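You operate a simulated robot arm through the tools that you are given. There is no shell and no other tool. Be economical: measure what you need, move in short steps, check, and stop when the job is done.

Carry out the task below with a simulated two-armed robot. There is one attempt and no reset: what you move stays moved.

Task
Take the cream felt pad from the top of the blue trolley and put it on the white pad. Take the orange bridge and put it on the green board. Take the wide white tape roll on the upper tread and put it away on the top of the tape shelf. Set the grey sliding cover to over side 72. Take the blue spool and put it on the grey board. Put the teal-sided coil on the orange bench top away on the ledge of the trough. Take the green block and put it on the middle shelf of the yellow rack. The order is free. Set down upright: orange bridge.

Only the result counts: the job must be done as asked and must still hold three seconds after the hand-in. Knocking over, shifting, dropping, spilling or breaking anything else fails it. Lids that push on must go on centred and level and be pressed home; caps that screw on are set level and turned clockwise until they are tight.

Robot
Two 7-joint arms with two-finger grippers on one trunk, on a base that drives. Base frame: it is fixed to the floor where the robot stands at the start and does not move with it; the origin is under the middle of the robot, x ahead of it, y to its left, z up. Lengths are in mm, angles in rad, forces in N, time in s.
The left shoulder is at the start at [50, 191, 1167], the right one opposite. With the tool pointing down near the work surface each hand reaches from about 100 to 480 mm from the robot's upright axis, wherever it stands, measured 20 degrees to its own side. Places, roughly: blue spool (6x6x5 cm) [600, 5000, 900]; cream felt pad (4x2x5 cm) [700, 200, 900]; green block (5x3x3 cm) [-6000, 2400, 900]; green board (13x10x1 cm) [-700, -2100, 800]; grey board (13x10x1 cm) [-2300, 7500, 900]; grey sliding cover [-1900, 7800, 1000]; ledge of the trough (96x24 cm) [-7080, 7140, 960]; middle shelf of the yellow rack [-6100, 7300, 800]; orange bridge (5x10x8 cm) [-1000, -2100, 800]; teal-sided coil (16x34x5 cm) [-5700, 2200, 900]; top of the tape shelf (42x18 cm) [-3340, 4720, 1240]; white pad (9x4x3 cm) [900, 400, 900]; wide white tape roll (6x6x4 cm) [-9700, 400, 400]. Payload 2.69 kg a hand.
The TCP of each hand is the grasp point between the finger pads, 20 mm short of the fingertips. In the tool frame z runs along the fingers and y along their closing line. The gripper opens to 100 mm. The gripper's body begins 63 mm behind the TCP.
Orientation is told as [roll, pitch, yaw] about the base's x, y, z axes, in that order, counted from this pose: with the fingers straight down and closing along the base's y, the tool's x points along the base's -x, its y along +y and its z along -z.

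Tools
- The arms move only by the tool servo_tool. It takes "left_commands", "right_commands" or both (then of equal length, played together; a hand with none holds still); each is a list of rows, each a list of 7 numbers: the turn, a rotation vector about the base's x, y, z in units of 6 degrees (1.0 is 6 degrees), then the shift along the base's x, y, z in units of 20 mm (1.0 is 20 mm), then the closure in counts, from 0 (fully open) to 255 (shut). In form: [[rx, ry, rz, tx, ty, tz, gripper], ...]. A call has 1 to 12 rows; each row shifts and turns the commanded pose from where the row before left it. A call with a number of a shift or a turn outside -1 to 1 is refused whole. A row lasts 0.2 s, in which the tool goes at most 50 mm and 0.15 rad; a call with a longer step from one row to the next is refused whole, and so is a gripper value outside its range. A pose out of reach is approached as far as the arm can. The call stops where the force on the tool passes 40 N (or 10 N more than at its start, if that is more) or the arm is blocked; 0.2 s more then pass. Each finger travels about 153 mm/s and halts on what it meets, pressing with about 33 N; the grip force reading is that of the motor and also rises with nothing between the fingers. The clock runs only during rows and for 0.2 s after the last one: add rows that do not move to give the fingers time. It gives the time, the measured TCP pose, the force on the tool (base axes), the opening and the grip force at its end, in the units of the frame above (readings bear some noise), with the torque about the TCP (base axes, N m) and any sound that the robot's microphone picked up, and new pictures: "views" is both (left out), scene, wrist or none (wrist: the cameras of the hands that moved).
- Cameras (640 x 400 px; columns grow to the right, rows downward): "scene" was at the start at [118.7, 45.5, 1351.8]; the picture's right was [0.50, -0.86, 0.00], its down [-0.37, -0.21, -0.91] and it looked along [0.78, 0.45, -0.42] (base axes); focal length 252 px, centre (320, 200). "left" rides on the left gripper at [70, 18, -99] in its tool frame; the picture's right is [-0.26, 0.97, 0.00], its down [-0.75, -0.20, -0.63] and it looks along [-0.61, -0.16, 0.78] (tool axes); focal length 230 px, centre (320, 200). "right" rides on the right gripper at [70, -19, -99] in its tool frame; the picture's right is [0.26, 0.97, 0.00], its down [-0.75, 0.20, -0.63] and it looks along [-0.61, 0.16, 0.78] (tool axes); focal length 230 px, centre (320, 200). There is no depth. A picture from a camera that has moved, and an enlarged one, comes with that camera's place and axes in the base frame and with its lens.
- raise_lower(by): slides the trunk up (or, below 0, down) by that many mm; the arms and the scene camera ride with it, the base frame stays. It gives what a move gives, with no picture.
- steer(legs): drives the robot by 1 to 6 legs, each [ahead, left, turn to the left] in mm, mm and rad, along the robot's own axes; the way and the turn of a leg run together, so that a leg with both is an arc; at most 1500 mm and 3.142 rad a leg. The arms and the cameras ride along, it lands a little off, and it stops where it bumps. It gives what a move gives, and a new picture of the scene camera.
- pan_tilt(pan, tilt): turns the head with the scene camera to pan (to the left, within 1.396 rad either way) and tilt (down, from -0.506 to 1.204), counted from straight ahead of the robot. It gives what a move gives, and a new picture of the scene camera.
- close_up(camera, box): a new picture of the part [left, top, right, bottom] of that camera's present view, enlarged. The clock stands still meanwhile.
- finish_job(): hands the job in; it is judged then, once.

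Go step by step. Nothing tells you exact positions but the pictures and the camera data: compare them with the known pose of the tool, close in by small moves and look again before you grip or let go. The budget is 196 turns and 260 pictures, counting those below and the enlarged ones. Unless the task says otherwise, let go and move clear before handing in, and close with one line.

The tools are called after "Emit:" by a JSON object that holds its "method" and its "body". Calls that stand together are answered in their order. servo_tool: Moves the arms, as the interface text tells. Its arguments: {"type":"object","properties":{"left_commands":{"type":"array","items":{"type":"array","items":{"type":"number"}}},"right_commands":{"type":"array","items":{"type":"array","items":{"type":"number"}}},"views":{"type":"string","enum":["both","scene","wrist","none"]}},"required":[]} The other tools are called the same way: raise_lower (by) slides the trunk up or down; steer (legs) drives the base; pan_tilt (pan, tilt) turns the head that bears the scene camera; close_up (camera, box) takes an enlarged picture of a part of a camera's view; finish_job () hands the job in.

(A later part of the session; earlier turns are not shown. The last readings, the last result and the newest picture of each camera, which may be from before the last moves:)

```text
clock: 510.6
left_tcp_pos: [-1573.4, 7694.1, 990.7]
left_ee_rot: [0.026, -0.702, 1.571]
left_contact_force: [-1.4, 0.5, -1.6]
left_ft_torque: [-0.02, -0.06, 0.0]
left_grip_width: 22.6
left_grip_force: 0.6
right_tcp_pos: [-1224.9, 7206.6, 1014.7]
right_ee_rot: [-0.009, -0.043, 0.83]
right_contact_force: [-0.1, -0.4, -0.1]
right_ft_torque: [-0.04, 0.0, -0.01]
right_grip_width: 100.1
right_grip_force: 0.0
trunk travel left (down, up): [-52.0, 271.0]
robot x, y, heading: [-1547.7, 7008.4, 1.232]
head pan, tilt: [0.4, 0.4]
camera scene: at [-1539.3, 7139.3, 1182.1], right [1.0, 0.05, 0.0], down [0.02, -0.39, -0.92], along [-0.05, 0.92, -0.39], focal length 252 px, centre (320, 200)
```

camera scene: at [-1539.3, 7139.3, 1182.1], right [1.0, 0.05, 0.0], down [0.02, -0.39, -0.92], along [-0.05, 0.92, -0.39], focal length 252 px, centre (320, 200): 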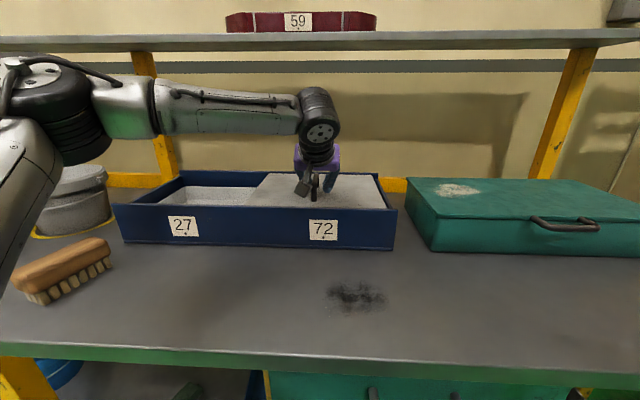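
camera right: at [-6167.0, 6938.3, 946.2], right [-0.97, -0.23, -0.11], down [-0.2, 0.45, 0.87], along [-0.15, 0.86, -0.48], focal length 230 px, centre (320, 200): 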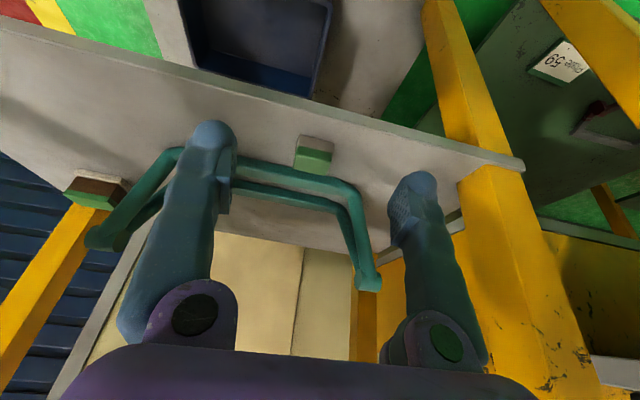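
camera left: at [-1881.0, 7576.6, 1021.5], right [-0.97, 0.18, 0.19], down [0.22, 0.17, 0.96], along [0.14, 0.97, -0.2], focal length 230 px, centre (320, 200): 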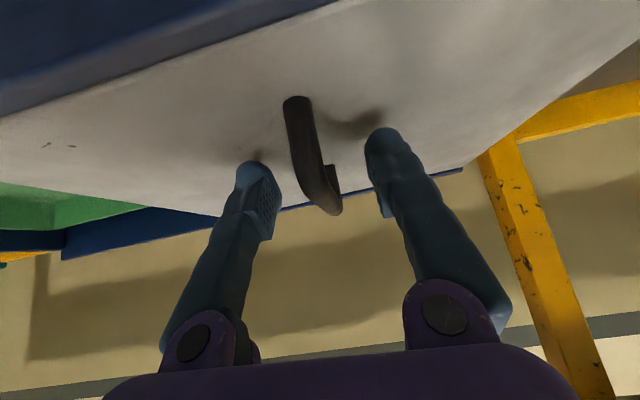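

Emit:
{"method": "servo_tool", "body": {"left_commands": [[0, 0, 0, 0.3, 0, 0, 200], [0, 0, 0, 0.3, 0, 0, 200], [0, 0, 0, 0.25, 0, 0, 200], [0, 0, 0, 0.2, 0, 0, 200], [0, 0, 0, 0, 0, 0, 200]], "views": "none"}}

Emit:
{"method": "close_up", "body": {"camera": "scene", "box": [100, 150, 420, 270]}}

```text
clock: 511.8
left_tcp_pos: [-1552.5, 7693.9, 990.0]
left_ee_rot: [0.025, -0.703, 1.57]
left_contact_force: [-3.0, -0.6, -1.9]
left_ft_torque: [-0.07, -0.02, 0.05]
left_grip_width: 23.6
left_grip_force: 0.9
right_tcp_pos: [-1224.3, 7206.4, 1014.9]
right_ee_rot: [-0.011, -0.044, 0.831]
right_contact_force: [-0.2, -0.1, -0.2]
right_ft_torque: [0.01, 0.0, 0.01]
right_grip_width: 100.0
right_grip_force: 0.1
trunk travel left (down, up): [-52.0, 271.0]
robot x, y, heading: [-1544.7, 7006.3, 1.222]
head pan, tilt: [0.4, 0.4]
```

```text
2.00 times, centred on (260, 210) of scene
camera zoom: at [-1539.5, 7139.2, 1182.1], right [1.0, 0.05, 0.0], down [0.02, -0.39, -0.92], along [-0.05, 0.92, -0.39], focal length 505 px, centre (440, 180)
```

zoom: 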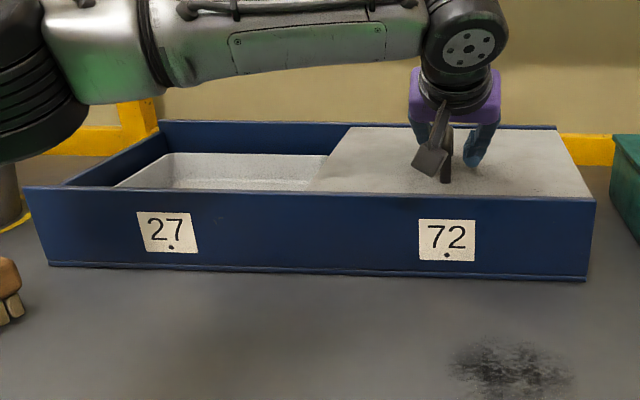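

Emit:
{"method": "servo_tool", "body": {"left_commands": [[0, 0, 0, 0.2, 0, 0, 200], [0, 0, 0, 0.2, 0, 0, 200], [0, 0, 0, 0, 0, 0, 200]], "views": "none"}}

Emit:
{"method": "close_up", "body": {"camera": "scene", "box": [100, 150, 420, 270]}}

```text
clock: 512.6
left_tcp_pos: [-1550.1, 7694.1, 989.8]
left_ee_rot: [0.024, -0.703, 1.573]
left_contact_force: [-12.6, 4.9, 1.1]
left_ft_torque: [0.0, -0.01, 0.07]
left_grip_width: 29.7
left_grip_force: 5.8
right_tcp_pos: [-1224.9, 7207.0, 1016.6]
right_ee_rot: [-0.013, -0.043, 0.833]
right_contact_force: [-0.3, 0.8, -0.3]
right_ft_torque: [0.02, 0.0, -0.02]
right_grip_width: 100.1
right_grip_force: 0.2
trunk travel left (down, up): [-52.0, 271.0]
robot x, y, heading: [-1547.4, 7010.8, 1.226]
head pan, tilt: [0.4, 0.4]
```

```text
2.00 times, centred on (260, 210) of scene
camera zoom: at [-1540.7, 7139.6, 1182.1], right [1.0, 0.05, 0.0], down [0.02, -0.39, -0.92], along [-0.05, 0.92, -0.39], focal length 505 px, centre (440, 180)
```

zoom: 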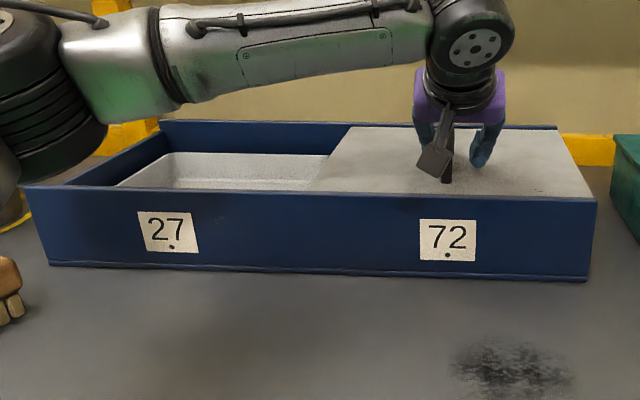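

The cover is fully over side 72 against its stop. I free the hand, retract, and set off west toward the tape roll.

Emit:
{"method": "servo_tool", "body": {"left_commands": [[0, 0, 0, -0.4, 0, 0, 190], [0, 0, 0, 0, 0, 0, 120], [0, 0, 0, 0, -0.6, 0.7, 120], [0, 0, 0, 0, -0.6, 0.7, 120], [0, 0, 0, 0, -0.7, 0.8, 120], [0, 0, 0, 0, -0.8, 0.8, 120], [0, 0, 0, 0, -1, 0.5, 120], [-1, 0, 0, 0, -1, 0.3, 60], [-1, 0, 0, 0, -1, 0, 0], [-1, 0, 0, 0, -1, 0, 0], [-1, 0, 0, 0, -1, 0, 0], [-1, 0, 0, 0, -1, 0, 0]], "views": "scene"}}

Emit:
{"method": "steer", "body": {"legs": [[-700, 0, 0], [0, 0, 1.9], [1500, 0, 0], [1200, 0, 0], [0, 0, 1.57], [1400, 0, 0]]}}

```text
clock: 515.2
left_tcp_pos: [-1562.5, 7518.9, 1066.9]
left_ee_rot: [0.027, -0.177, 1.57]
left_contact_force: [-0.5, -0.7, -0.3]
left_ft_torque: [-0.04, 0.0, 0.02]
left_grip_width: 100.0
left_grip_force: 0.0
left hand out of reach, approached as far as the arm can: row 11
right_tcp_pos: [-1223.8, 7205.5, 1015.3]
right_ee_rot: [-0.01, -0.044, 0.83]
right_contact_force: [-0.6, -0.1, -0.1]
right_ft_torque: [-0.01, 0.01, 0.04]
right_grip_width: 99.9
right_grip_force: 0.0
trunk travel left (down, up): [-52.0, 271.0]
robot x, y, heading: [-1550.9, 7008.6, 1.22]
head pan, tilt: [0.4, 0.4]
camera scene: at [-1539.1, 7138.8, 1182.2], right [1.0, 0.05, 0.0], down [0.02, -0.39, -0.92], along [-0.05, 0.92, -0.39], focal length 252 px, centre (320, 200)
```

scene: 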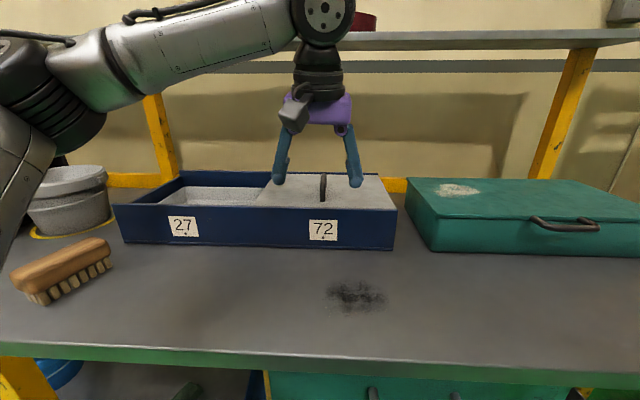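

```text
clock: 546.8
left_tcp_pos: [-4309.0, 4492.3, 1066.5]
left_ee_rot: [0.027, -0.178, -1.235]
left_contact_force: [0.8, -0.2, 0.1]
left_ft_torque: [0.01, -0.01, -0.01]
left_grip_width: 100.0
left_grip_force: 0.0
right_tcp_pos: [-4731.7, 4676.0, 1015.6]
right_ee_rot: [-0.01, -0.044, -1.972]
right_contact_force: [0.5, 0.0, 0.7]
right_ft_torque: [0.0, 0.0, -0.01]
right_grip_width: 99.8
right_grip_force: 0.0
trunk travel left (down, up): [-52.0, 271.0]
robot x, y, heading: [-4493.8, 4967.0, -1.578]
head pan, tilt: [0.4, 0.4]
camera scene: at [-4458.0, 4840.7, 1182.1], right [-0.92, -0.38, 0.0], down [-0.15, 0.36, -0.92], along [0.35, -0.85, -0.39], focal length 252 px, centre (320, 200)
```

scene: 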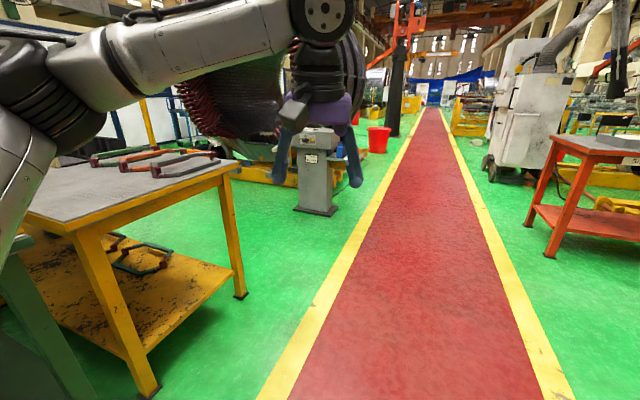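

Emit:
{"method": "steer", "body": {"legs": [[1500, 0, 0], [200, 0, 0], [0, 0, -1.57], [1500, 0, 0], [1000, 0, 0]]}}

Emit:
{"method": "pan_tilt", "body": {"pan": 0.35, "tilt": 0.3}}

```text
clock: 570.8
left_tcp_pos: [-7435.3, 2946.3, 1066.6]
left_ee_rot: [0.027, -0.178, -2.744]
left_contact_force: [0.2, -0.2, -1.1]
left_ft_torque: [-0.02, 0.01, -0.01]
left_grip_width: 100.2
left_grip_force: 0.1
right_tcp_pos: [-7278.1, 3379.6, 1014.6]
right_ee_rot: [-0.01, -0.044, 2.8]
right_contact_force: [0.4, 0.1, -0.6]
right_ft_torque: [0.06, 0.0, -0.01]
right_grip_width: 99.9
right_grip_force: 0.1
trunk travel left (down, up): [-52.0, 271.0]
robot x, y, heading: [-6970.6, 3156.9, -3.091]
head pan, tilt: [0.4, 0.4]
camera scene: at [-7096.6, 3115.0, 1182.1], right [-0.44, 0.9, 0.0], down [0.35, 0.17, -0.92], along [-0.83, -0.4, -0.39], focal length 252 px, centre (320, 200)
```

scene: 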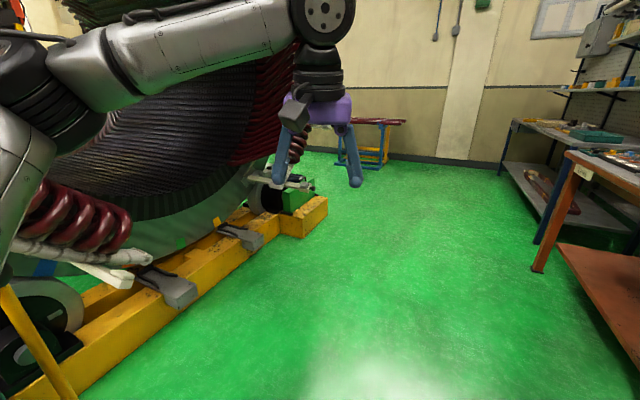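

```text
clock: 571.5
left_tcp_pos: [-7434.1, 2946.0, 1065.8]
left_ee_rot: [0.026, -0.178, -2.743]
left_contact_force: [-0.1, 0.8, 0.7]
left_ft_torque: [0.0, 0.01, -0.03]
left_grip_width: 99.9
left_grip_force: 0.1
right_tcp_pos: [-7277.9, 3379.4, 1014.7]
right_ee_rot: [-0.009, -0.044, 2.8]
right_contact_force: [0.6, 0.2, -0.1]
right_ft_torque: [-0.03, 0.0, 0.01]
right_grip_width: 100.0
right_grip_force: 0.0
trunk travel left (down, up): [-52.0, 271.0]
robot x, y, heading: [-6970.7, 3159.2, -3.089]
head pan, tilt: [0.351, 0.3]
camera scene: at [-7099.0, 3118.8, 1191.4], right [-0.39, 0.92, 0.0], down [0.27, 0.12, -0.96], along [-0.88, -0.37, -0.3], focal length 252 px, centre (320, 200)
```

scene: 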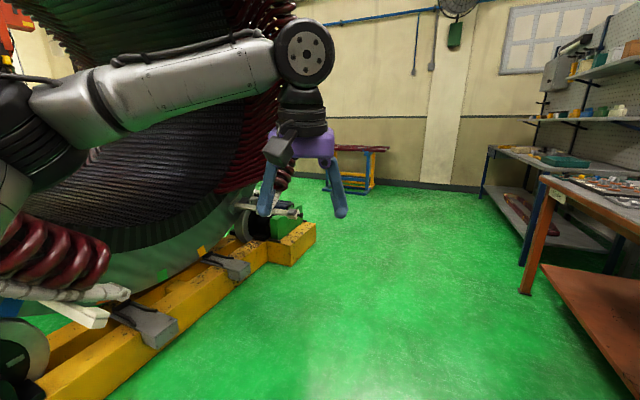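

Emit:
{"method": "steer", "body": {"legs": [[0, 0, -0.05], [1500, 0, 0], [1500, 0, 0], [0, 0, 1.57]]}}

Emit:
{"method": "pan_tilt", "body": {"pan": 0.0, "tilt": 0.35}}

```text
clock: 590.0
left_tcp_pos: [-9717.8, 2707.6, 1066.2]
left_ee_rot: [0.027, -0.178, -1.185]
left_contact_force: [0.1, 0.5, 0.3]
left_ft_torque: [0.04, -0.05, 0.0]
left_grip_width: 99.9
left_grip_force: 0.0
right_tcp_pos: [-10150.3, 2867.4, 1015.2]
right_ee_rot: [-0.01, -0.045, -1.926]
right_contact_force: [-0.1, -0.2, 0.1]
right_ft_torque: [-0.03, 0.01, 0.03]
right_grip_width: 99.9
right_grip_force: 0.1
trunk travel left (down, up): [-52.0, 271.0]
robot x, y, heading: [-9924.9, 3171.3, -1.533]
head pan, tilt: [0.351, 0.3]
camera scene: at [-9888.5, 3045.0, 1191.4], right [-0.92, -0.38, 0.0], down [-0.11, 0.27, -0.96], along [0.36, -0.88, -0.3], focal length 252 px, centre (320, 200)
```

scene: 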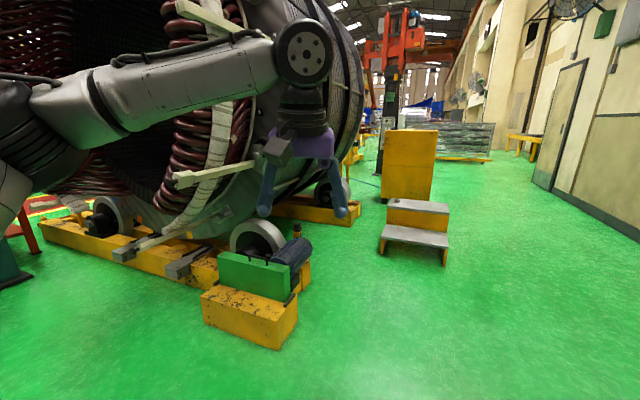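

```text
clock: 590.9
left_tcp_pos: [-9719.2, 2707.8, 1065.7]
left_ee_rot: [0.026, -0.178, -1.185]
left_contact_force: [-0.2, 0.0, 0.1]
left_ft_torque: [-0.03, 0.0, 0.02]
left_grip_width: 99.8
left_grip_force: 0.1
right_tcp_pos: [-10150.6, 2868.3, 1014.9]
right_ee_rot: [-0.011, -0.043, -1.926]
right_contact_force: [-0.3, -0.1, 0.4]
right_ft_torque: [0.04, -0.02, -0.01]
right_grip_width: 100.0
right_grip_force: 0.1
trunk travel left (down, up): [-52.0, 271.0]
robot x, y, heading: [-9925.7, 3172.7, -1.529]
head pan, tilt: [0.0, 0.351]
camera scene: at [-9920.3, 3038.3, 1186.7], right [-1.0, -0.04, 0.0], down [-0.01, 0.34, -0.94], along [0.04, -0.94, -0.34], focal length 252 px, centre (320, 200)
```

scene: 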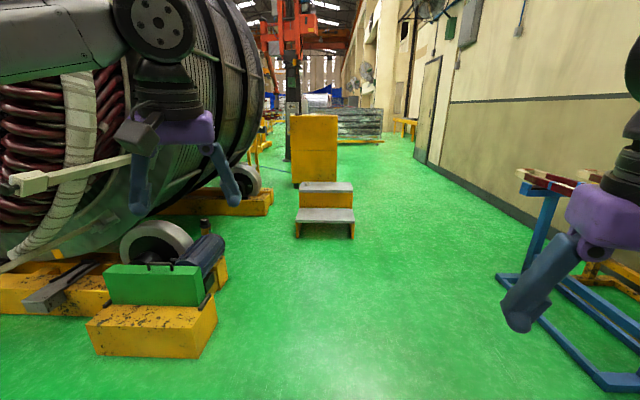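

Emit:
{"method": "close_up", "body": {"camera": "scene", "box": [270, 100, 390, 250]}}

```text
2.67 times, centred on (330, 175) of scene
camera zoom: at [-9920.3, 3038.3, 1186.7], right [-1.0, -0.04, 0.0], down [-0.01, 0.34, -0.94], along [0.04, -0.94, -0.34], focal length 673 px, centre (293, 267)
```

zoom: 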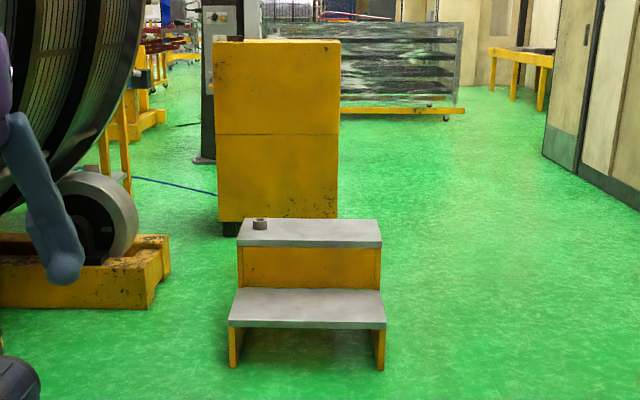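

The tape roll is on the upper tread at about (−9676, 425, 405). From the front it's too far to reach, so I'll go round behind the steps; first I pass on the west side.

Emit:
{"method": "steer", "body": {"legs": [[0, -750, 0], [1500, 0, -0.04], [1500, 0, 0], [450, 0, 0], [0, 0, 1.57]]}}

Emit:
{"method": "pan_tilt", "body": {"pan": 0.35, "tilt": 0.45}}

```text
clock: 618.0
left_tcp_pos: [-10063.5, -88.6, 1067.7]
left_ee_rot: [0.026, -0.179, 0.391]
left_contact_force: [-0.2, 0.1, 0.6]
left_ft_torque: [0.02, -0.01, 0.02]
left_grip_width: 99.8
left_grip_force: 0.0
right_tcp_pos: [-10223.8, -520.0, 1014.9]
right_ee_rot: [-0.011, -0.041, -0.349]
right_contact_force: [0.2, -0.7, 0.2]
right_ft_torque: [0.0, -0.02, 0.0]
right_grip_width: 100.0
right_grip_force: 0.0
trunk travel left (down, up): [-52.0, 271.0]
robot x, y, heading: [-10529.1, -300.6, 0.042]
head pan, tilt: [0.0, 0.351]
camera scene: at [-10396.1, -291.4, 1186.7], right [0.04, -1.0, 0.0], down [-0.34, -0.02, -0.94], along [0.94, 0.04, -0.34], focal length 252 px, centre (320, 200)
```

scene: 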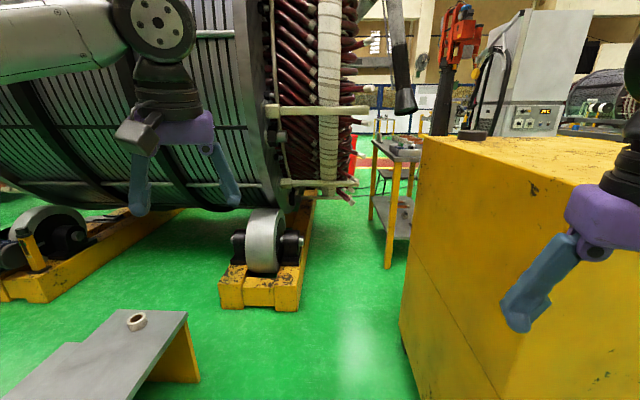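

```text
clock: 618.8
left_tcp_pos: [-10064.0, -87.2, 1066.6]
left_ee_rot: [0.026, -0.178, 0.391]
left_contact_force: [0.3, -0.2, -0.5]
left_ft_torque: [0.02, 0.01, -0.02]
left_grip_width: 100.1
left_grip_force: 0.1
right_tcp_pos: [-10223.6, -519.8, 1014.3]
right_ee_rot: [-0.01, -0.043, -0.348]
right_contact_force: [-0.4, -0.1, -0.5]
right_ft_torque: [-0.04, 0.0, 0.02]
right_grip_width: 99.8
right_grip_force: 0.0
trunk travel left (down, up): [-52.0, 271.0]
robot x, y, heading: [-10525.2, -297.9, 0.043]
head pan, tilt: [0.351, 0.45]
camera scene: at [-10404.3, -260.3, 1177.5], right [0.38, -0.92, 0.0], down [-0.4, -0.17, -0.9], along [0.83, 0.35, -0.43], focal length 252 px, centre (320, 200)
```

scene: 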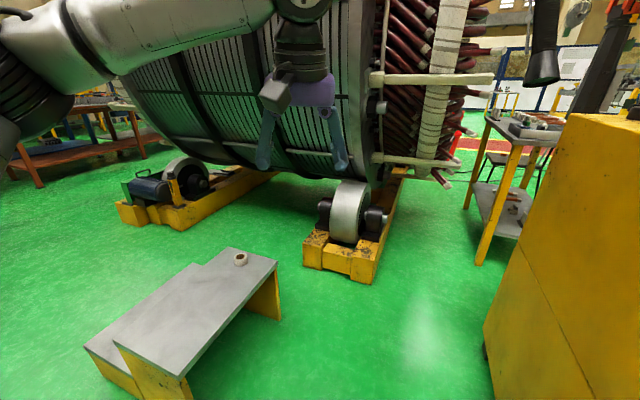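

Behind the steps there's room. I position the robot south-west of the tape, facing it, with the left arm and the trunk low.

Emit:
{"method": "steer", "body": {"legs": [[740, 0, 0], [0, 0, 1.0], [150, 90, 0]]}}

Emit:
{"method": "raise_lower", "body": {"by": -50}}

Emit:
{"method": "pan_tilt", "body": {"pan": 0.2, "tilt": 0.9}}

```text
clock: 620.7
left_tcp_pos: [-9861.0, -79.5, 1070.5]
left_ee_rot: [0.015, -0.187, 0.373]
left_contact_force: [-0.5, -0.4, -0.1]
left_ft_torque: [0.03, 0.0, -0.03]
left_grip_width: 99.9
left_grip_force: 0.0
right_tcp_pos: [-10027.9, -516.3, 1023.8]
right_ee_rot: [0.003, -0.069, -0.4]
right_contact_force: [-0.4, 0.2, -0.9]
right_ft_torque: [0.02, 0.04, -0.03]
right_grip_width: 100.1
right_grip_force: 0.1
trunk travel left (down, up): [-52.0, 271.0]
robot x, y, heading: [-10317.2, -284.2, 0.023]
head pan, tilt: [0.351, 0.45]
stopped in leg 1: the robot was blocked; the commanded pose is now the measured one
camera scene: at [-10205.1, -243.5, 1179.8], right [0.37, -0.93, 0.01], down [-0.39, -0.17, -0.9], along [0.84, 0.33, -0.43], focal length 252 px, centre (320, 200)
```

scene: 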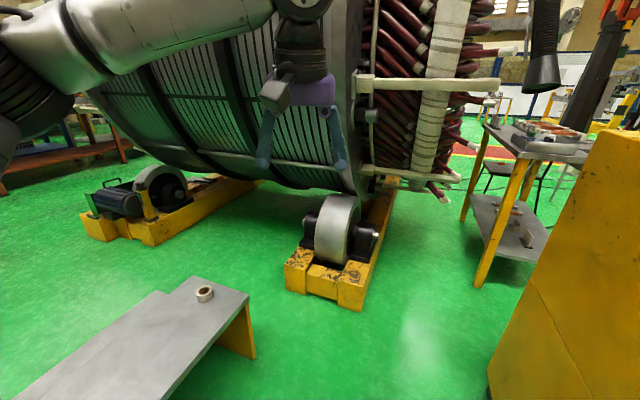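

```text
clock: 621.6
left_tcp_pos: [-9862.5, -79.9, 1023.5]
left_ee_rot: [0.012, -0.195, 0.375]
left_contact_force: [1.2, 0.1, -0.4]
left_ft_torque: [-0.03, 0.02, 0.0]
left_grip_width: 100.0
left_grip_force: 0.0
right_tcp_pos: [-10028.6, -516.0, 973.0]
right_ee_rot: [0.004, -0.069, -0.395]
right_contact_force: [0.8, 0.4, -0.2]
right_ft_torque: [0.02, -0.01, -0.07]
right_grip_width: 100.0
right_grip_force: 0.0
trunk travel left (down, up): [-2.0, 321.0]
robot x, y, heading: [-10315.7, -283.6, 0.026]
head pan, tilt: [0.351, 0.45]
```

```text
clock: 622.5
left_tcp_pos: [-9862.6, -79.2, 1024.5]
left_ee_rot: [0.014, -0.194, 0.374]
left_contact_force: [0.8, -0.1, 0.0]
left_ft_torque: [0.0, 0.01, -0.03]
left_grip_width: 100.1
left_grip_force: 0.0
right_tcp_pos: [-10028.2, -517.7, 973.0]
right_ee_rot: [0.004, -0.066, -0.398]
right_contact_force: [-0.5, 0.6, 0.7]
right_ft_torque: [0.02, -0.01, 0.02]
right_grip_width: 99.9
right_grip_force: 0.1
trunk travel left (down, up): [-2.0, 321.0]
robot x, y, heading: [-10315.8, -286.2, 0.024]
head pan, tilt: [0.201, 0.901]
camera scene: at [-10218.9, -261.4, 1090.9], right [0.23, -0.97, 0.01], down [-0.75, -0.18, -0.63], along [0.62, 0.13, -0.77], focal length 252 px, centre (320, 200)
```

scene: 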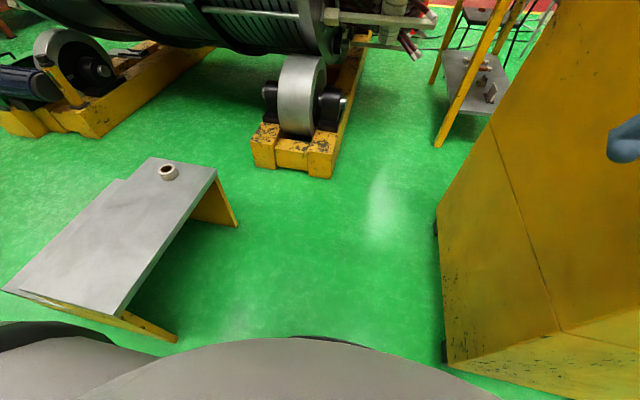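

Something (most likely the right arm against the yellow cabinet) stopped me. I back off, turn in place first, then translate to the spot.

Emit:
{"method": "steer", "body": {"legs": [[-100, 0, 0], [0, 0, 1.0], [480, -410, 0]]}}

```text
clock: 624.8
left_tcp_pos: [-10022.7, 10.6, 1021.9]
left_ee_rot: [0.017, -0.19, 0.607]
left_contact_force: [-0.4, -0.6, 0.0]
left_ft_torque: [0.04, -0.01, 0.02]
left_grip_width: 99.8
left_grip_force: 0.0
right_tcp_pos: [-10079.5, -465.0, 972.8]
right_ee_rot: [0.031, -0.05, -0.225]
right_contact_force: [0.0, 0.4, 1.1]
right_ft_torque: [-0.02, 0.02, -0.01]
right_grip_width: 100.1
right_grip_force: 0.0
trunk travel left (down, up): [-2.0, 321.0]
robot x, y, heading: [-10426.7, -293.5, 0.263]
head pan, tilt: [0.201, 0.901]
stopped in leg 2: the robot was blocked; the commanded pose is now the measured one
camera scene: at [-10326.7, -247.6, 1090.4], right [0.45, -0.9, 0.0], down [-0.7, -0.35, -0.63], along [0.56, 0.28, -0.78], focal length 252 px, centre (320, 200)
```

scene: 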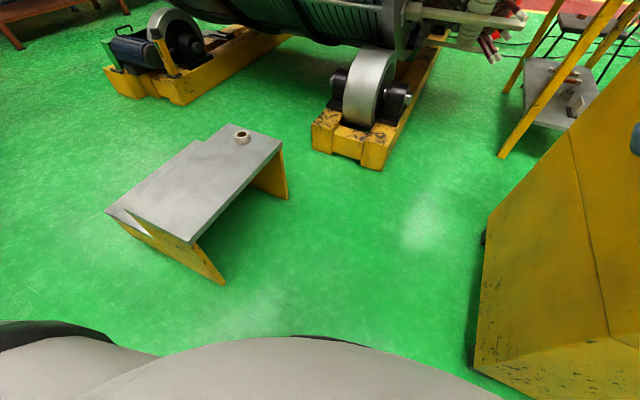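

The right elbow swings into the cabinet. I back farther west before turning.

Emit:
{"method": "steer", "body": {"legs": [[-350, 150, 0], [0, 0, 0.78]]}}

Emit:
{"method": "pan_tilt", "body": {"pan": -0.9, "tilt": 0.5}}

```text
clock: 629.3
left_tcp_pos: [-10737.9, 262.0, 1019.4]
left_ee_rot: [0.022, -0.182, 1.405]
left_contact_force: [0.4, -0.2, 0.9]
left_ft_torque: [-0.01, -0.01, 0.05]
left_grip_width: 100.0
left_grip_force: 0.1
right_tcp_pos: [-10436.3, -110.4, 967.6]
right_ee_rot: [0.026, -0.038, 0.581]
right_contact_force: [0.0, -0.1, -0.3]
right_ft_torque: [0.03, 0.0, 0.0]
right_grip_width: 100.1
right_grip_force: 0.2
trunk travel left (down, up): [-2.0, 321.0]
robot x, y, heading: [-10806.3, -239.8, 1.063]
head pan, tilt: [0.201, 0.901]
camera scene: at [-10763.8, -134.9, 1089.1], right [0.95, -0.3, 0.0], down [-0.24, -0.75, -0.62], along [0.19, 0.59, -0.78], focal length 252 px, centre (320, 200)
```

scene: 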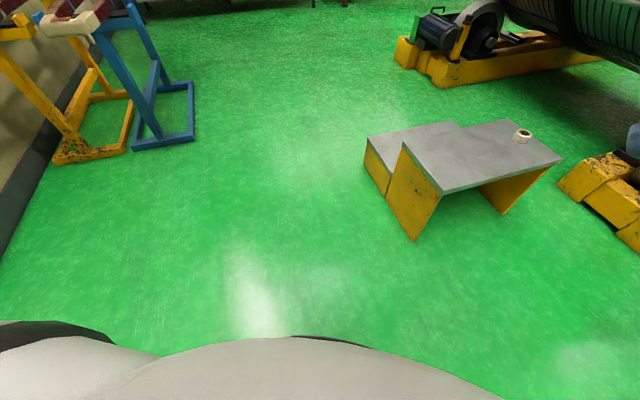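

```text
clock: 630.6
left_tcp_pos: [-10739.1, 262.1, 1018.4]
left_ee_rot: [0.021, -0.182, 1.406]
left_contact_force: [0.0, -1.2, 0.6]
left_ft_torque: [-0.01, -0.04, 0.01]
left_grip_width: 100.0
left_grip_force: 0.0
right_tcp_pos: [-10436.0, -108.9, 967.6]
right_ee_rot: [0.024, -0.039, 0.582]
right_contact_force: [-0.1, -0.6, 0.3]
right_ft_torque: [0.0, 0.01, -0.01]
right_grip_width: 100.0
right_grip_force: 0.1
trunk travel left (down, up): [-2.0, 321.0]
robot x, y, heading: [-10807.4, -237.9, 1.065]
head pan, tilt: [-0.901, 0.499]
camera scene: at [-10696.8, -192.3, 1123.0], right [0.16, -0.99, 0.0], down [-0.47, -0.08, -0.88], along [0.87, 0.14, -0.48], focal length 252 px, centre (320, 200)
```

scene: 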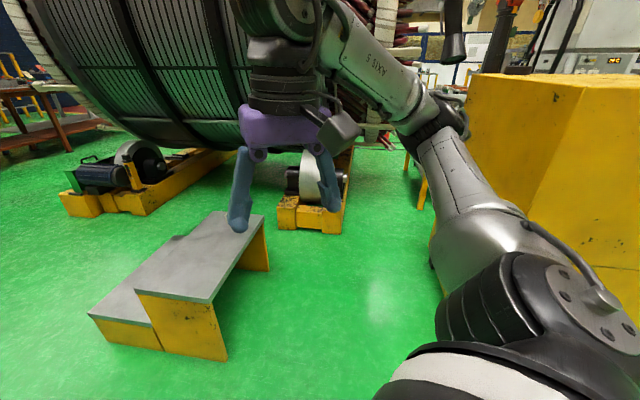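

The safe option is to face east-north-east: then the right elbow clears both cabinet and drum. I turn, step north and slide east behind the steps.

Emit:
{"method": "steer", "body": {"legs": [[0, 0, -0.565], [62, 114, 0], [790, -400, 0]]}}

Emit:
{"method": "pan_tilt", "body": {"pan": 0.3, "tilt": 0.9}}

```text
clock: 638.1
left_tcp_pos: [-9600.1, 308.3, 1018.3]
left_ee_rot: [0.023, -0.183, 0.851]
left_contact_force: [-0.8, 0.4, -0.5]
left_ft_torque: [0.03, -0.03, -0.02]
left_grip_width: 100.2
left_grip_force: 0.1
right_tcp_pos: [-9539.8, -166.5, 968.6]
right_ee_rot: [0.024, -0.037, 0.026]
right_contact_force: [0.4, -0.7, 0.6]
right_ft_torque: [-0.01, 0.0, 0.02]
right_grip_width: 100.1
right_grip_force: 0.0
trunk travel left (down, up): [-2.0, 321.0]
robot x, y, heading: [-9920.3, -81.0, 0.503]
head pan, tilt: [-0.901, 0.499]
camera scene: at [-9804.1, -98.9, 1123.0], right [-0.39, -0.92, 0.0], down [-0.44, 0.18, -0.88], along [0.81, -0.34, -0.48], focal length 252 px, centre (320, 200)
```

scene: 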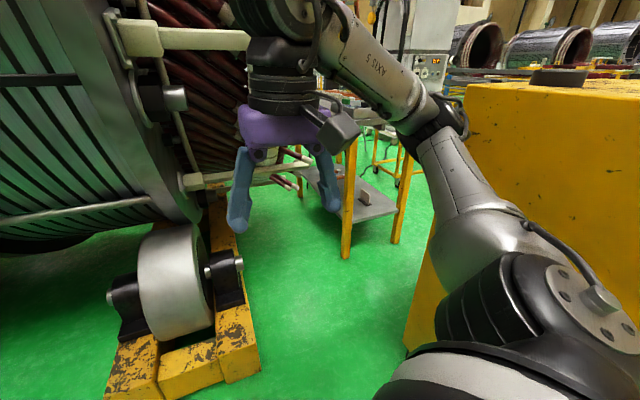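

```text
clock: 639.5
left_tcp_pos: [-9600.2, 309.5, 1018.8]
left_ee_rot: [0.024, -0.18, 0.849]
left_contact_force: [-0.2, 0.6, -0.1]
left_ft_torque: [-0.01, -0.01, -0.07]
left_grip_width: 100.0
left_grip_force: 0.1
right_tcp_pos: [-9539.5, -164.6, 968.8]
right_ee_rot: [0.024, -0.037, 0.027]
right_contact_force: [0.1, -0.4, -0.2]
right_ft_torque: [0.0, -0.01, -0.01]
right_grip_width: 99.8
right_grip_force: 0.0
trunk travel left (down, up): [-2.0, 321.0]
robot x, y, heading: [-9922.4, -85.1, 0.506]
head pan, tilt: [0.3, 0.901]
camera scene: at [-9835.8, -9.5, 1089.2], right [0.72, -0.69, 0.0], down [-0.54, -0.56, -0.62], along [0.43, 0.45, -0.78], focal length 252 px, centre (320, 200)
```

scene: 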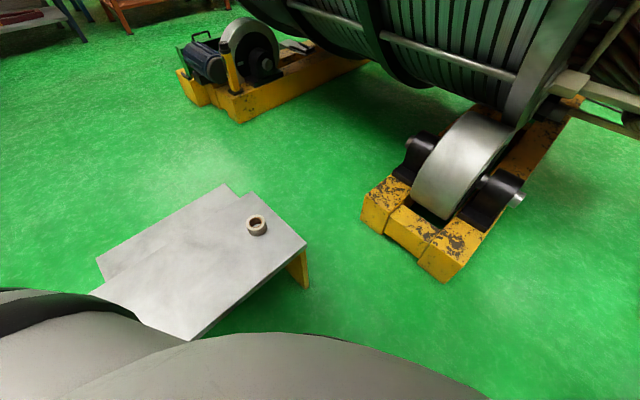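

In position. The tape's at about (−9676, 449, 415). I bring the left hand over it and down.

Emit:
{"method": "servo_tool", "body": {"left_commands": [[0, 0, 0, -0.32, 0.58, -0.9, 0], [0, 0, 0, -0.32, 0.58, -0.9, 0], [0, 0, 0, -0.32, 0.58, -0.9, 0], [0, 0, 0, -0.32, 0.58, -0.9, 0], [0, 0, 0, -0.32, 0.58, -0.9, 0], [0, 0, 0, -0.32, 0.58, -0.9, 0], [0, 0, 0, -0.32, 0.58, -1, 0], [0, 0, 0, -0.32, 0.58, -1, 0], [0, 0, 0, -0.32, 0.58, -1, 0], [0, 0, 0, -0.32, 0.58, -1, 0], [0, 0, 0, -0.32, 0.58, -1, 0], [0, 0, 0, -0.32, 0.58, -1, 0]], "views": "none"}}

Emit:
{"method": "servo_tool", "body": {"left_commands": [[0, 0, 0, 0, 0, -1, 0], [0, 0, 0, 0, 0, -1, 0], [0, 0, 0, 0, 0, -1, 0], [0, 0, 0, 0, 0, -1, 0], [0, 0, 0, 0, 0, -1, 0], [0, 0, 0, 0, 0, -1, 0], [0, 0, 0, 0, 0, -1, 0], [0, 0, 0, 0, 0, -1, 0], [0, 0, 0, 0, 0, 0, 0]], "views": "both"}}

```text
clock: 642.1
left_tcp_pos: [-9676.4, 449.5, 789.7]
left_ee_rot: [0.021, -0.182, 0.851]
left_contact_force: [0.2, -0.2, -0.6]
left_ft_torque: [0.0, 0.05, 0.01]
left_grip_width: 99.8
left_grip_force: 0.1
right_tcp_pos: [-9538.5, -165.3, 968.0]
right_ee_rot: [0.025, -0.038, 0.028]
right_contact_force: [-0.1, 0.2, -0.5]
right_ft_torque: [0.01, -0.01, 0.01]
right_grip_width: 100.0
right_grip_force: 0.1
trunk travel left (down, up): [-2.0, 321.0]
robot x, y, heading: [-9923.3, -82.6, 0.503]
head pan, tilt: [0.3, 0.901]
```

```text
clock: 644.1
left_tcp_pos: [-9675.1, 448.8, 629.7]
left_ee_rot: [0.023, -0.184, 0.85]
left_contact_force: [0.7, 0.3, 1.0]
left_ft_torque: [0.0, -0.01, 0.03]
left_grip_width: 99.9
left_grip_force: 0.0
right_tcp_pos: [-9538.9, -163.9, 969.1]
right_ee_rot: [0.025, -0.037, 0.028]
right_contact_force: [0.3, 0.2, 0.2]
right_ft_torque: [-0.01, 0.0, 0.02]
right_grip_width: 99.6
right_grip_force: 0.1
trunk travel left (down, up): [-2.0, 321.0]
robot x, y, heading: [-9922.0, -82.8, 0.509]
head pan, tilt: [0.3, 0.901]
camera scene: at [-9835.9, -9.4, 1089.1], right [0.72, -0.69, 0.0], down [-0.54, -0.57, -0.62], along [0.43, 0.45, -0.78], focal length 252 px, centre (320, 200)
camera left: at [-9744.4, 395.0, 715.6], right [-0.56, 0.83, 0.07], down [0.57, 0.33, 0.75], along [0.6, 0.46, -0.66], focal length 230 px, centre (320, 200)
```

scene: 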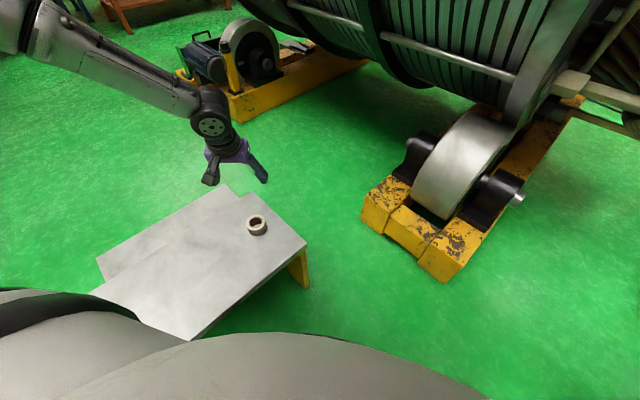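
left: 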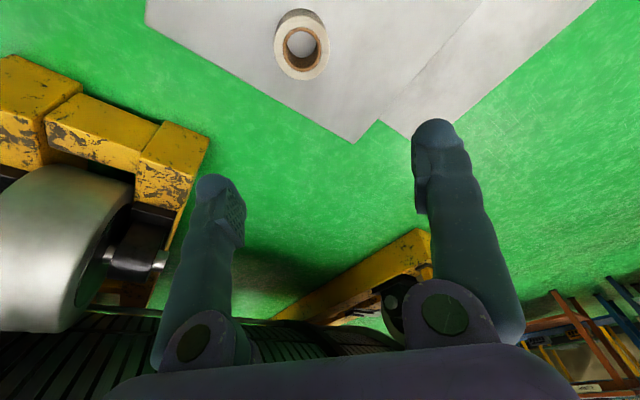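

Emit:
{"method": "servo_tool", "body": {"left_commands": [[0, 0, 0, -0.15, -0.4, -1, 0], [0, 0, 0, 0, 0, -1, 0], [0, 0, 0, 0, 0, -1, 0], [0, 0, 0, 0, 0, -1, 0], [0, 0, 0, 0, 0, -1, 0], [0, 0, 0, 0, 0, -1, 0], [0, 0, 0, 0, 0, -1, 0], [0, 0, 0, 0, 0, -1, 0], [0, 0, 0, 0, 0, -0.8, 0], [0, 0, 0, 0, 0, 0, 0]], "views": "both"}}

```text
clock: 646.3
left_tcp_pos: [-9719.5, 452.7, 540.9]
left_ee_rot: [0.021, -0.181, 0.85]
left_contact_force: [0.4, -0.6, 0.2]
left_ft_torque: [-0.01, -0.01, -0.02]
left_grip_width: 100.2
left_grip_force: 0.1
left hand out of reach, approached as far as the arm can: row 4, 5, 6, 7, 8, 9
right_tcp_pos: [-9538.5, -164.8, 969.0]
right_ee_rot: [0.024, -0.039, 0.027]
right_contact_force: [-0.3, 0.2, 0.5]
right_ft_torque: [0.0, 0.0, 0.01]
right_grip_width: 100.1
right_grip_force: 0.0
trunk travel left (down, up): [-2.0, 321.0]
robot x, y, heading: [-9921.5, -78.2, 0.502]
head pan, tilt: [0.3, 0.901]
camera scene: at [-9835.9, -9.4, 1089.1], right [0.72, -0.69, 0.0], down [-0.54, -0.57, -0.62], along [0.43, 0.45, -0.78], focal length 252 px, centre (320, 200)
camera left: at [-9787.4, 397.3, 625.5], right [-0.56, 0.83, 0.07], down [0.57, 0.33, 0.75], along [0.6, 0.46, -0.66], focal length 230 px, centre (320, 200)
```

scene: 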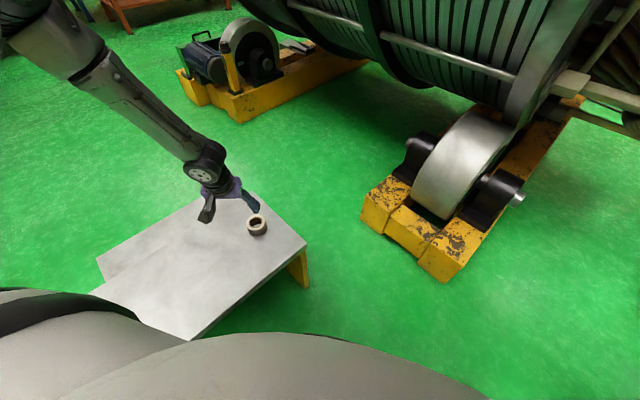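
left: 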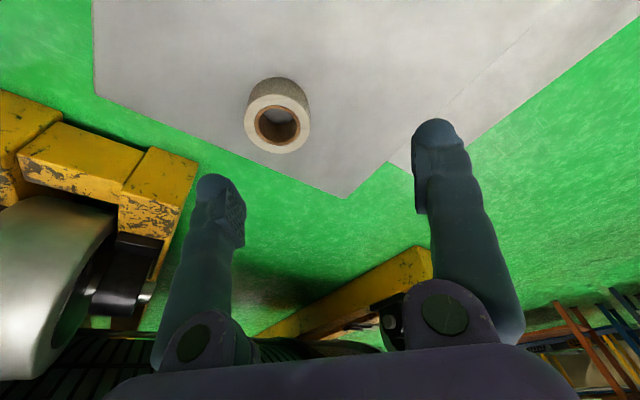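

The arm hits a joint limit above the tape. As before, turning the wrist counter-clockwise may free it, so I try that and go on down.

Emit:
{"method": "servo_tool", "body": {"left_commands": [[0, 0, 1, 0.3, 0, 0.3, 0], [0, 0, 1, 0.4, 0, 0, 0], [0, 0, 1, 0.4, -0.1, 0, 0], [0, 0, 1, 0.4, -0.1, 0, 0], [0, 0, 1, 0.4, -0.2, 0, 0], [0, 0, 1, 0.2, -0.2, 0, 0], [0, 0, 0, 0, 0, -1, 0], [0, 0, 0, 0, 0, -1, 0], [0, 0, 0, 0, 0, -1, 0], [0, 0, 0, 0, 0, -1, 0], [0, 0, 0, 0, 0, -1, 0]], "views": "none"}}

```text
clock: 648.7
left_tcp_pos: [-9728.9, 452.8, 546.0]
left_ee_rot: [0.022, -0.182, 1.478]
left_contact_force: [0.0, 0.5, -0.6]
left_ft_torque: [-0.01, 0.02, 0.01]
left_grip_width: 99.9
left_grip_force: 0.0
left hand out of reach, approached as far as the arm can: row 3, 4, 5, 6, 7, 8, 9, 10, 11
right_tcp_pos: [-9539.6, -165.0, 968.1]
right_ee_rot: [0.024, -0.037, 0.028]
right_contact_force: [0.2, 0.4, 0.0]
right_ft_torque: [0.01, -0.04, 0.0]
right_grip_width: 100.1
right_grip_force: 0.0
trunk travel left (down, up): [-2.0, 321.0]
robot x, y, heading: [-9919.9, -79.7, 0.507]
head pan, tilt: [0.3, 0.901]
```

The elbow can't go lower, so for this low height the tape must be nearer to the shoulder. I lift, bring the hand to the robot's left side, and re-pose the base so the tape is straight left of the shoulder.

Emit:
{"method": "servo_tool", "body": {"left_commands": [[0, 0, 0, -0.8, 0, 1, 0], [0, 0, 0, -1, 0, 1, 0], [0, 0, 0, -1, 0, 1, 0], [0, 0, 0, -1, 0, 1, 0], [0, 0, 0, -1, 0, 1, 0], [0, 0, 0, -1, -0.2, 1, 0], [0, 0, 0, -1, -0.2, 1, 0], [0, 0, 0, -1, -0.2, 1, 0], [0, 0, 0, -1, -0.2, 1, 0], [0, 0, 0, -1, -0.2, 1, 0], [0, 0, 0, -1, -0.2, 0.5, 0], [0, 0, 0, -1, -0.2, 0, 0]], "views": "none"}}

Emit:
{"method": "servo_tool", "body": {"left_commands": [[0, 0, 0, -1, 0, 0, 0], [0, 0, 0, -1, 0, 0, 0], [0, 0, 0, -1, 0, 0, 0]], "views": "none"}}

Emit:
{"method": "steer", "body": {"legs": [[0, 0, -0.255], [205, -45, 0]]}}

Emit:
{"method": "pan_tilt", "body": {"pan": 0.9, "tilt": 0.8}}

```text
clock: 651.3
left_tcp_pos: [-9962.7, 440.8, 758.3]
left_ee_rot: [0.021, -0.181, 1.478]
left_contact_force: [-0.3, 0.0, 0.5]
left_ft_torque: [0.02, 0.0, -0.01]
left_grip_width: 99.8
left_grip_force: 0.0
left hand out of reach, approached as far as the arm can: row 11, 12
right_tcp_pos: [-9539.7, -165.5, 967.7]
right_ee_rot: [0.024, -0.038, 0.029]
right_contact_force: [0.6, -0.5, -0.5]
right_ft_torque: [-0.02, -0.03, 0.01]
right_grip_width: 100.2
right_grip_force: 0.0
trunk travel left (down, up): [-2.0, 321.0]
robot x, y, heading: [-9920.5, -85.2, 0.508]
head pan, tilt: [0.3, 0.901]
```

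```text
clock: 652.1
left_tcp_pos: [-10021.5, 446.2, 757.6]
left_ee_rot: [0.022, -0.18, 1.48]
left_contact_force: [-0.9, -0.1, 0.3]
left_ft_torque: [-0.02, -0.01, 0.03]
left_grip_width: 100.0
left_grip_force: 0.1
left hand out of reach, approached as far as the arm can: row 1
right_tcp_pos: [-9540.2, -166.1, 967.6]
right_ee_rot: [0.025, -0.039, 0.029]
right_contact_force: [-0.5, 0.0, 0.5]
right_ft_torque: [0.01, 0.0, -0.01]
right_grip_width: 100.0
right_grip_force: 0.0
trunk travel left (down, up): [-2.0, 321.0]
robot x, y, heading: [-9923.4, -81.8, 0.507]
head pan, tilt: [0.3, 0.901]
```

```text
clock: 654.6
left_tcp_pos: [-9677.0, 458.9, 757.7]
left_ee_rot: [0.025, -0.179, 1.216]
left_contact_force: [-0.2, -0.3, -0.7]
left_ft_torque: [0.01, 0.0, 0.0]
left_grip_width: 100.0
left_grip_force: 0.1
right_tcp_pos: [-9367.6, -256.4, 968.7]
right_ee_rot: [0.026, -0.039, -0.235]
right_contact_force: [0.8, 0.4, -0.6]
right_ft_torque: [-0.03, -0.03, 0.01]
right_grip_width: 99.9
right_grip_force: 0.0
trunk travel left (down, up): [-2.0, 321.0]
robot x, y, heading: [-9717.7, -75.5, 0.248]
head pan, tilt: [0.3, 0.901]
camera scene: at [-9614.8, -29.7, 1089.1], right [0.52, -0.86, 0.0], down [-0.67, -0.41, -0.62], along [0.53, 0.32, -0.78], focal length 252 px, centre (320, 200)
```

scene: 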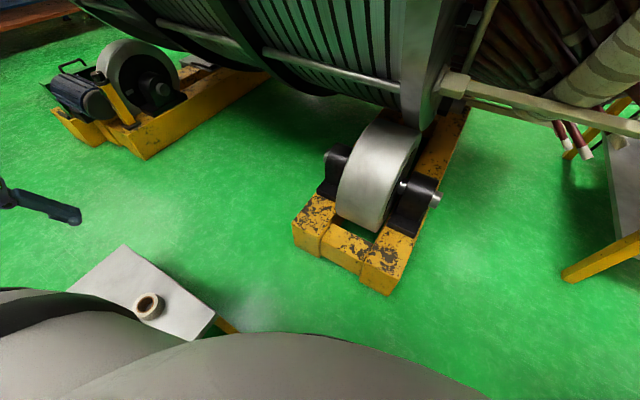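

```text
clock: 655.6
left_tcp_pos: [-9677.8, 456.5, 757.9]
left_ee_rot: [0.023, -0.18, 1.216]
left_contact_force: [-0.2, 0.2, 1.0]
left_ft_torque: [-0.01, -0.01, -0.04]
left_grip_width: 99.6
left_grip_force: 0.1
right_tcp_pos: [-9367.6, -256.2, 968.3]
right_ee_rot: [0.025, -0.037, -0.233]
right_contact_force: [0.1, 0.2, -0.8]
right_ft_torque: [0.01, -0.03, -0.02]
right_grip_width: 99.9
right_grip_force: 0.0
trunk travel left (down, up): [-2.0, 321.0]
robot x, y, heading: [-9716.1, -80.4, 0.247]
head pan, tilt: [0.901, 0.799]
camera scene: at [-9646.2, 4.7, 1097.0], right [0.91, -0.41, 0.0], down [-0.3, -0.65, -0.7], along [0.29, 0.63, -0.72], focal length 252 px, centre (320, 200)
```

scene: 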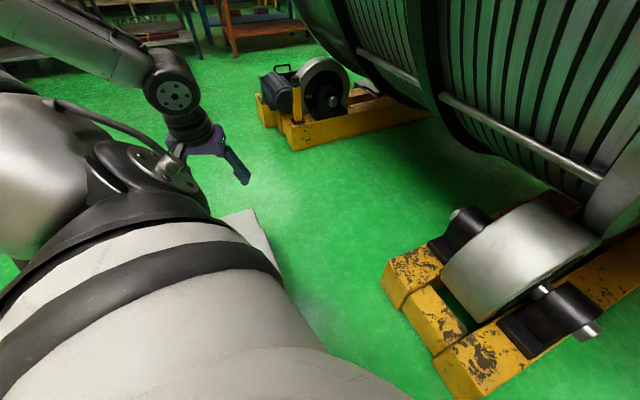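

The hand is right above the tape now. I descend.

Emit:
{"method": "servo_tool", "body": {"left_commands": [[0, 0, 0, 0, -0.4, -1, 0], [0, 0, 0, 0, -0.35, -1, 0], [0, 0, 0, 0, 0, -1, 0], [0, 0, 0, 0, 0, -1, 0], [0, 0, 0, 0, 0, -1, 0], [0, 0, 0, 0, 0, -1, 0], [0, 0, 0, 0, 0, -1, 0], [0, 0, 0, 0, 0, -1, 0], [0, 0, 0, 0, 0, -1, 0], [0, 0, 0, 0, 0, -1, 0], [0, 0, 0, 0, 0, -1, 0], [0, 0, 0, 0, 0, -1, 0]], "views": "wrist"}}

```text
clock: 658.2
left_tcp_pos: [-9675.3, 456.1, 517.5]
left_ee_rot: [0.023, -0.181, 1.218]
left_contact_force: [-0.7, -0.4, 0.0]
left_ft_torque: [0.01, 0.01, 0.01]
left_grip_width: 100.2
left_grip_force: 0.0
left hand out of reach, approached as far as the arm can: row 1, 2
right_tcp_pos: [-9369.7, -256.4, 969.4]
right_ee_rot: [0.025, -0.037, -0.234]
right_contact_force: [0.2, -0.1, -0.1]
right_ft_torque: [0.01, -0.01, -0.03]
right_grip_width: 100.0
right_grip_force: 0.1
trunk travel left (down, up): [-2.0, 321.0]
robot x, y, heading: [-9712.8, -77.5, 0.248]
head pan, tilt: [0.901, 0.799]
camera left: at [-9720.0, 380.4, 602.8], right [-0.82, 0.57, 0.07], down [0.42, 0.51, 0.75], along [0.39, 0.64, -0.66], focal length 230 px, centre (320, 200)
```

left: 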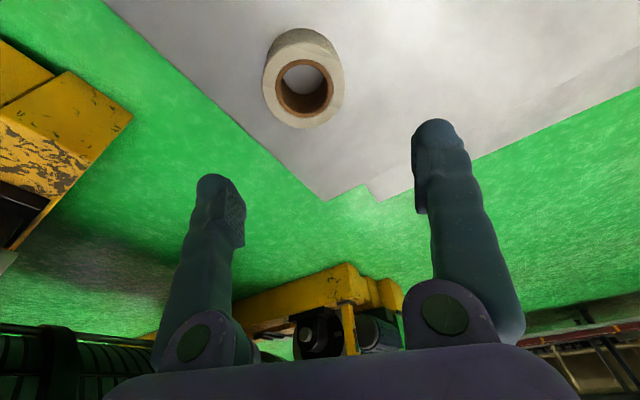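

Emit:
{"method": "servo_tool", "body": {"left_commands": [[0, 0, 0, -0.05, -0.2, -1, 0], [0, 0, 0, -0.05, -0.25, -1, 0], [0, 0, 0, 0, -0.2, -1, 0], [0, 0, 0, 0, 0, -1, 0], [0, 0, 0, 0, 0, -0.6, 0], [0, 0, 0, 0, 0, 0, 0]], "views": "wrist"}}

```text
clock: 659.6
left_tcp_pos: [-9678.3, 443.4, 425.2]
left_ee_rot: [0.024, -0.179, 1.216]
left_contact_force: [0.0, -0.2, -0.6]
left_ft_torque: [0.02, 0.0, -0.01]
left_grip_width: 99.9
left_grip_force: 0.0
right_tcp_pos: [-9368.2, -257.1, 967.4]
right_ee_rot: [0.025, -0.038, -0.234]
right_contact_force: [0.0, -0.3, 0.8]
right_ft_torque: [0.01, -0.02, 0.01]
right_grip_width: 99.8
right_grip_force: 0.1
trunk travel left (down, up): [-2.0, 321.0]
robot x, y, heading: [-9718.8, -78.5, 0.24]
head pan, tilt: [0.901, 0.799]
camera left: at [-9722.4, 367.7, 511.6], right [-0.82, 0.57, 0.07], down [0.42, 0.51, 0.75], along [0.39, 0.64, -0.66], focal length 230 px, centre (320, 200)
```

left: 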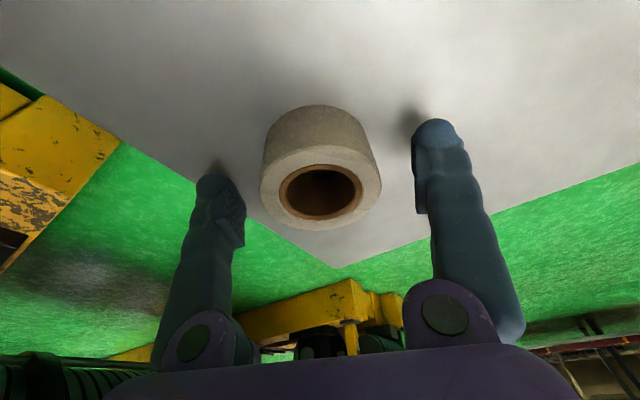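

Emit:
{"method": "servo_tool", "body": {"left_commands": [[0, 0, 0, 0, 0, -0.5, 0], [0, 0, 0, 0, 0, 0, 60], [0, 0, 0, 0, 0, 0, 255], [0, 0, 0, 0, 0, 0, 255], [0, 0, 0, 0, 0, 0, 255], [0, 0, 0, 0, 0, 0, 255], [0, 0, 0, 0, 0, 0.5, 255], [0, 0, 0, 0, 0, 1, 255], [0, 0, 0, 0, 0, 1, 255]], "views": "wrist"}}

```text
clock: 660.4
left_tcp_pos: [-9666.1, 441.2, 420.9]
left_ee_rot: [-0.002, -0.184, 1.218]
left_contact_force: [-1.6, -3.6, 41.3]
left_ft_torque: [-0.55, -0.28, 0.14]
left_grip_width: 58.1
left_grip_force: 32.7
right_tcp_pos: [-9369.0, -259.6, 967.3]
right_ee_rot: [0.029, -0.037, -0.232]
right_contact_force: [0.0, -0.9, -0.3]
right_ft_torque: [-0.01, 0.02, 0.01]
right_grip_width: 100.1
right_grip_force: 0.0
trunk travel left (down, up): [-2.0, 321.0]
robot x, y, heading: [-9717.0, -75.2, 0.245]
head pan, tilt: [0.901, 0.799]
stopped in row 3 (left hand): the force on the tool passed its limit at 51 N (the readings are from after the stop); the commanded pose is now the measured one
camera left: at [-9714.1, 365.3, 505.9], right [-0.82, 0.57, 0.05], down [0.4, 0.52, 0.76], along [0.41, 0.64, -0.65], focal length 230 px, centre (320, 200)
```

left: 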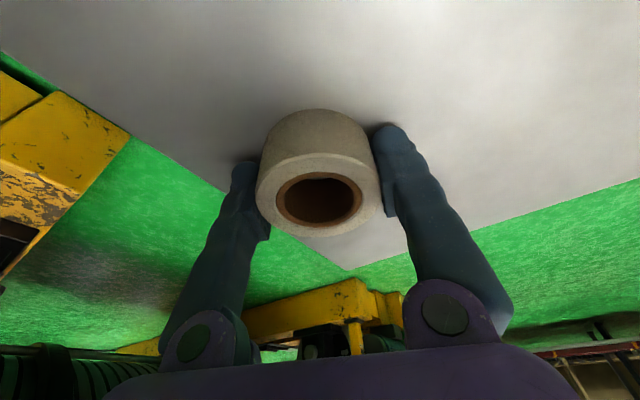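

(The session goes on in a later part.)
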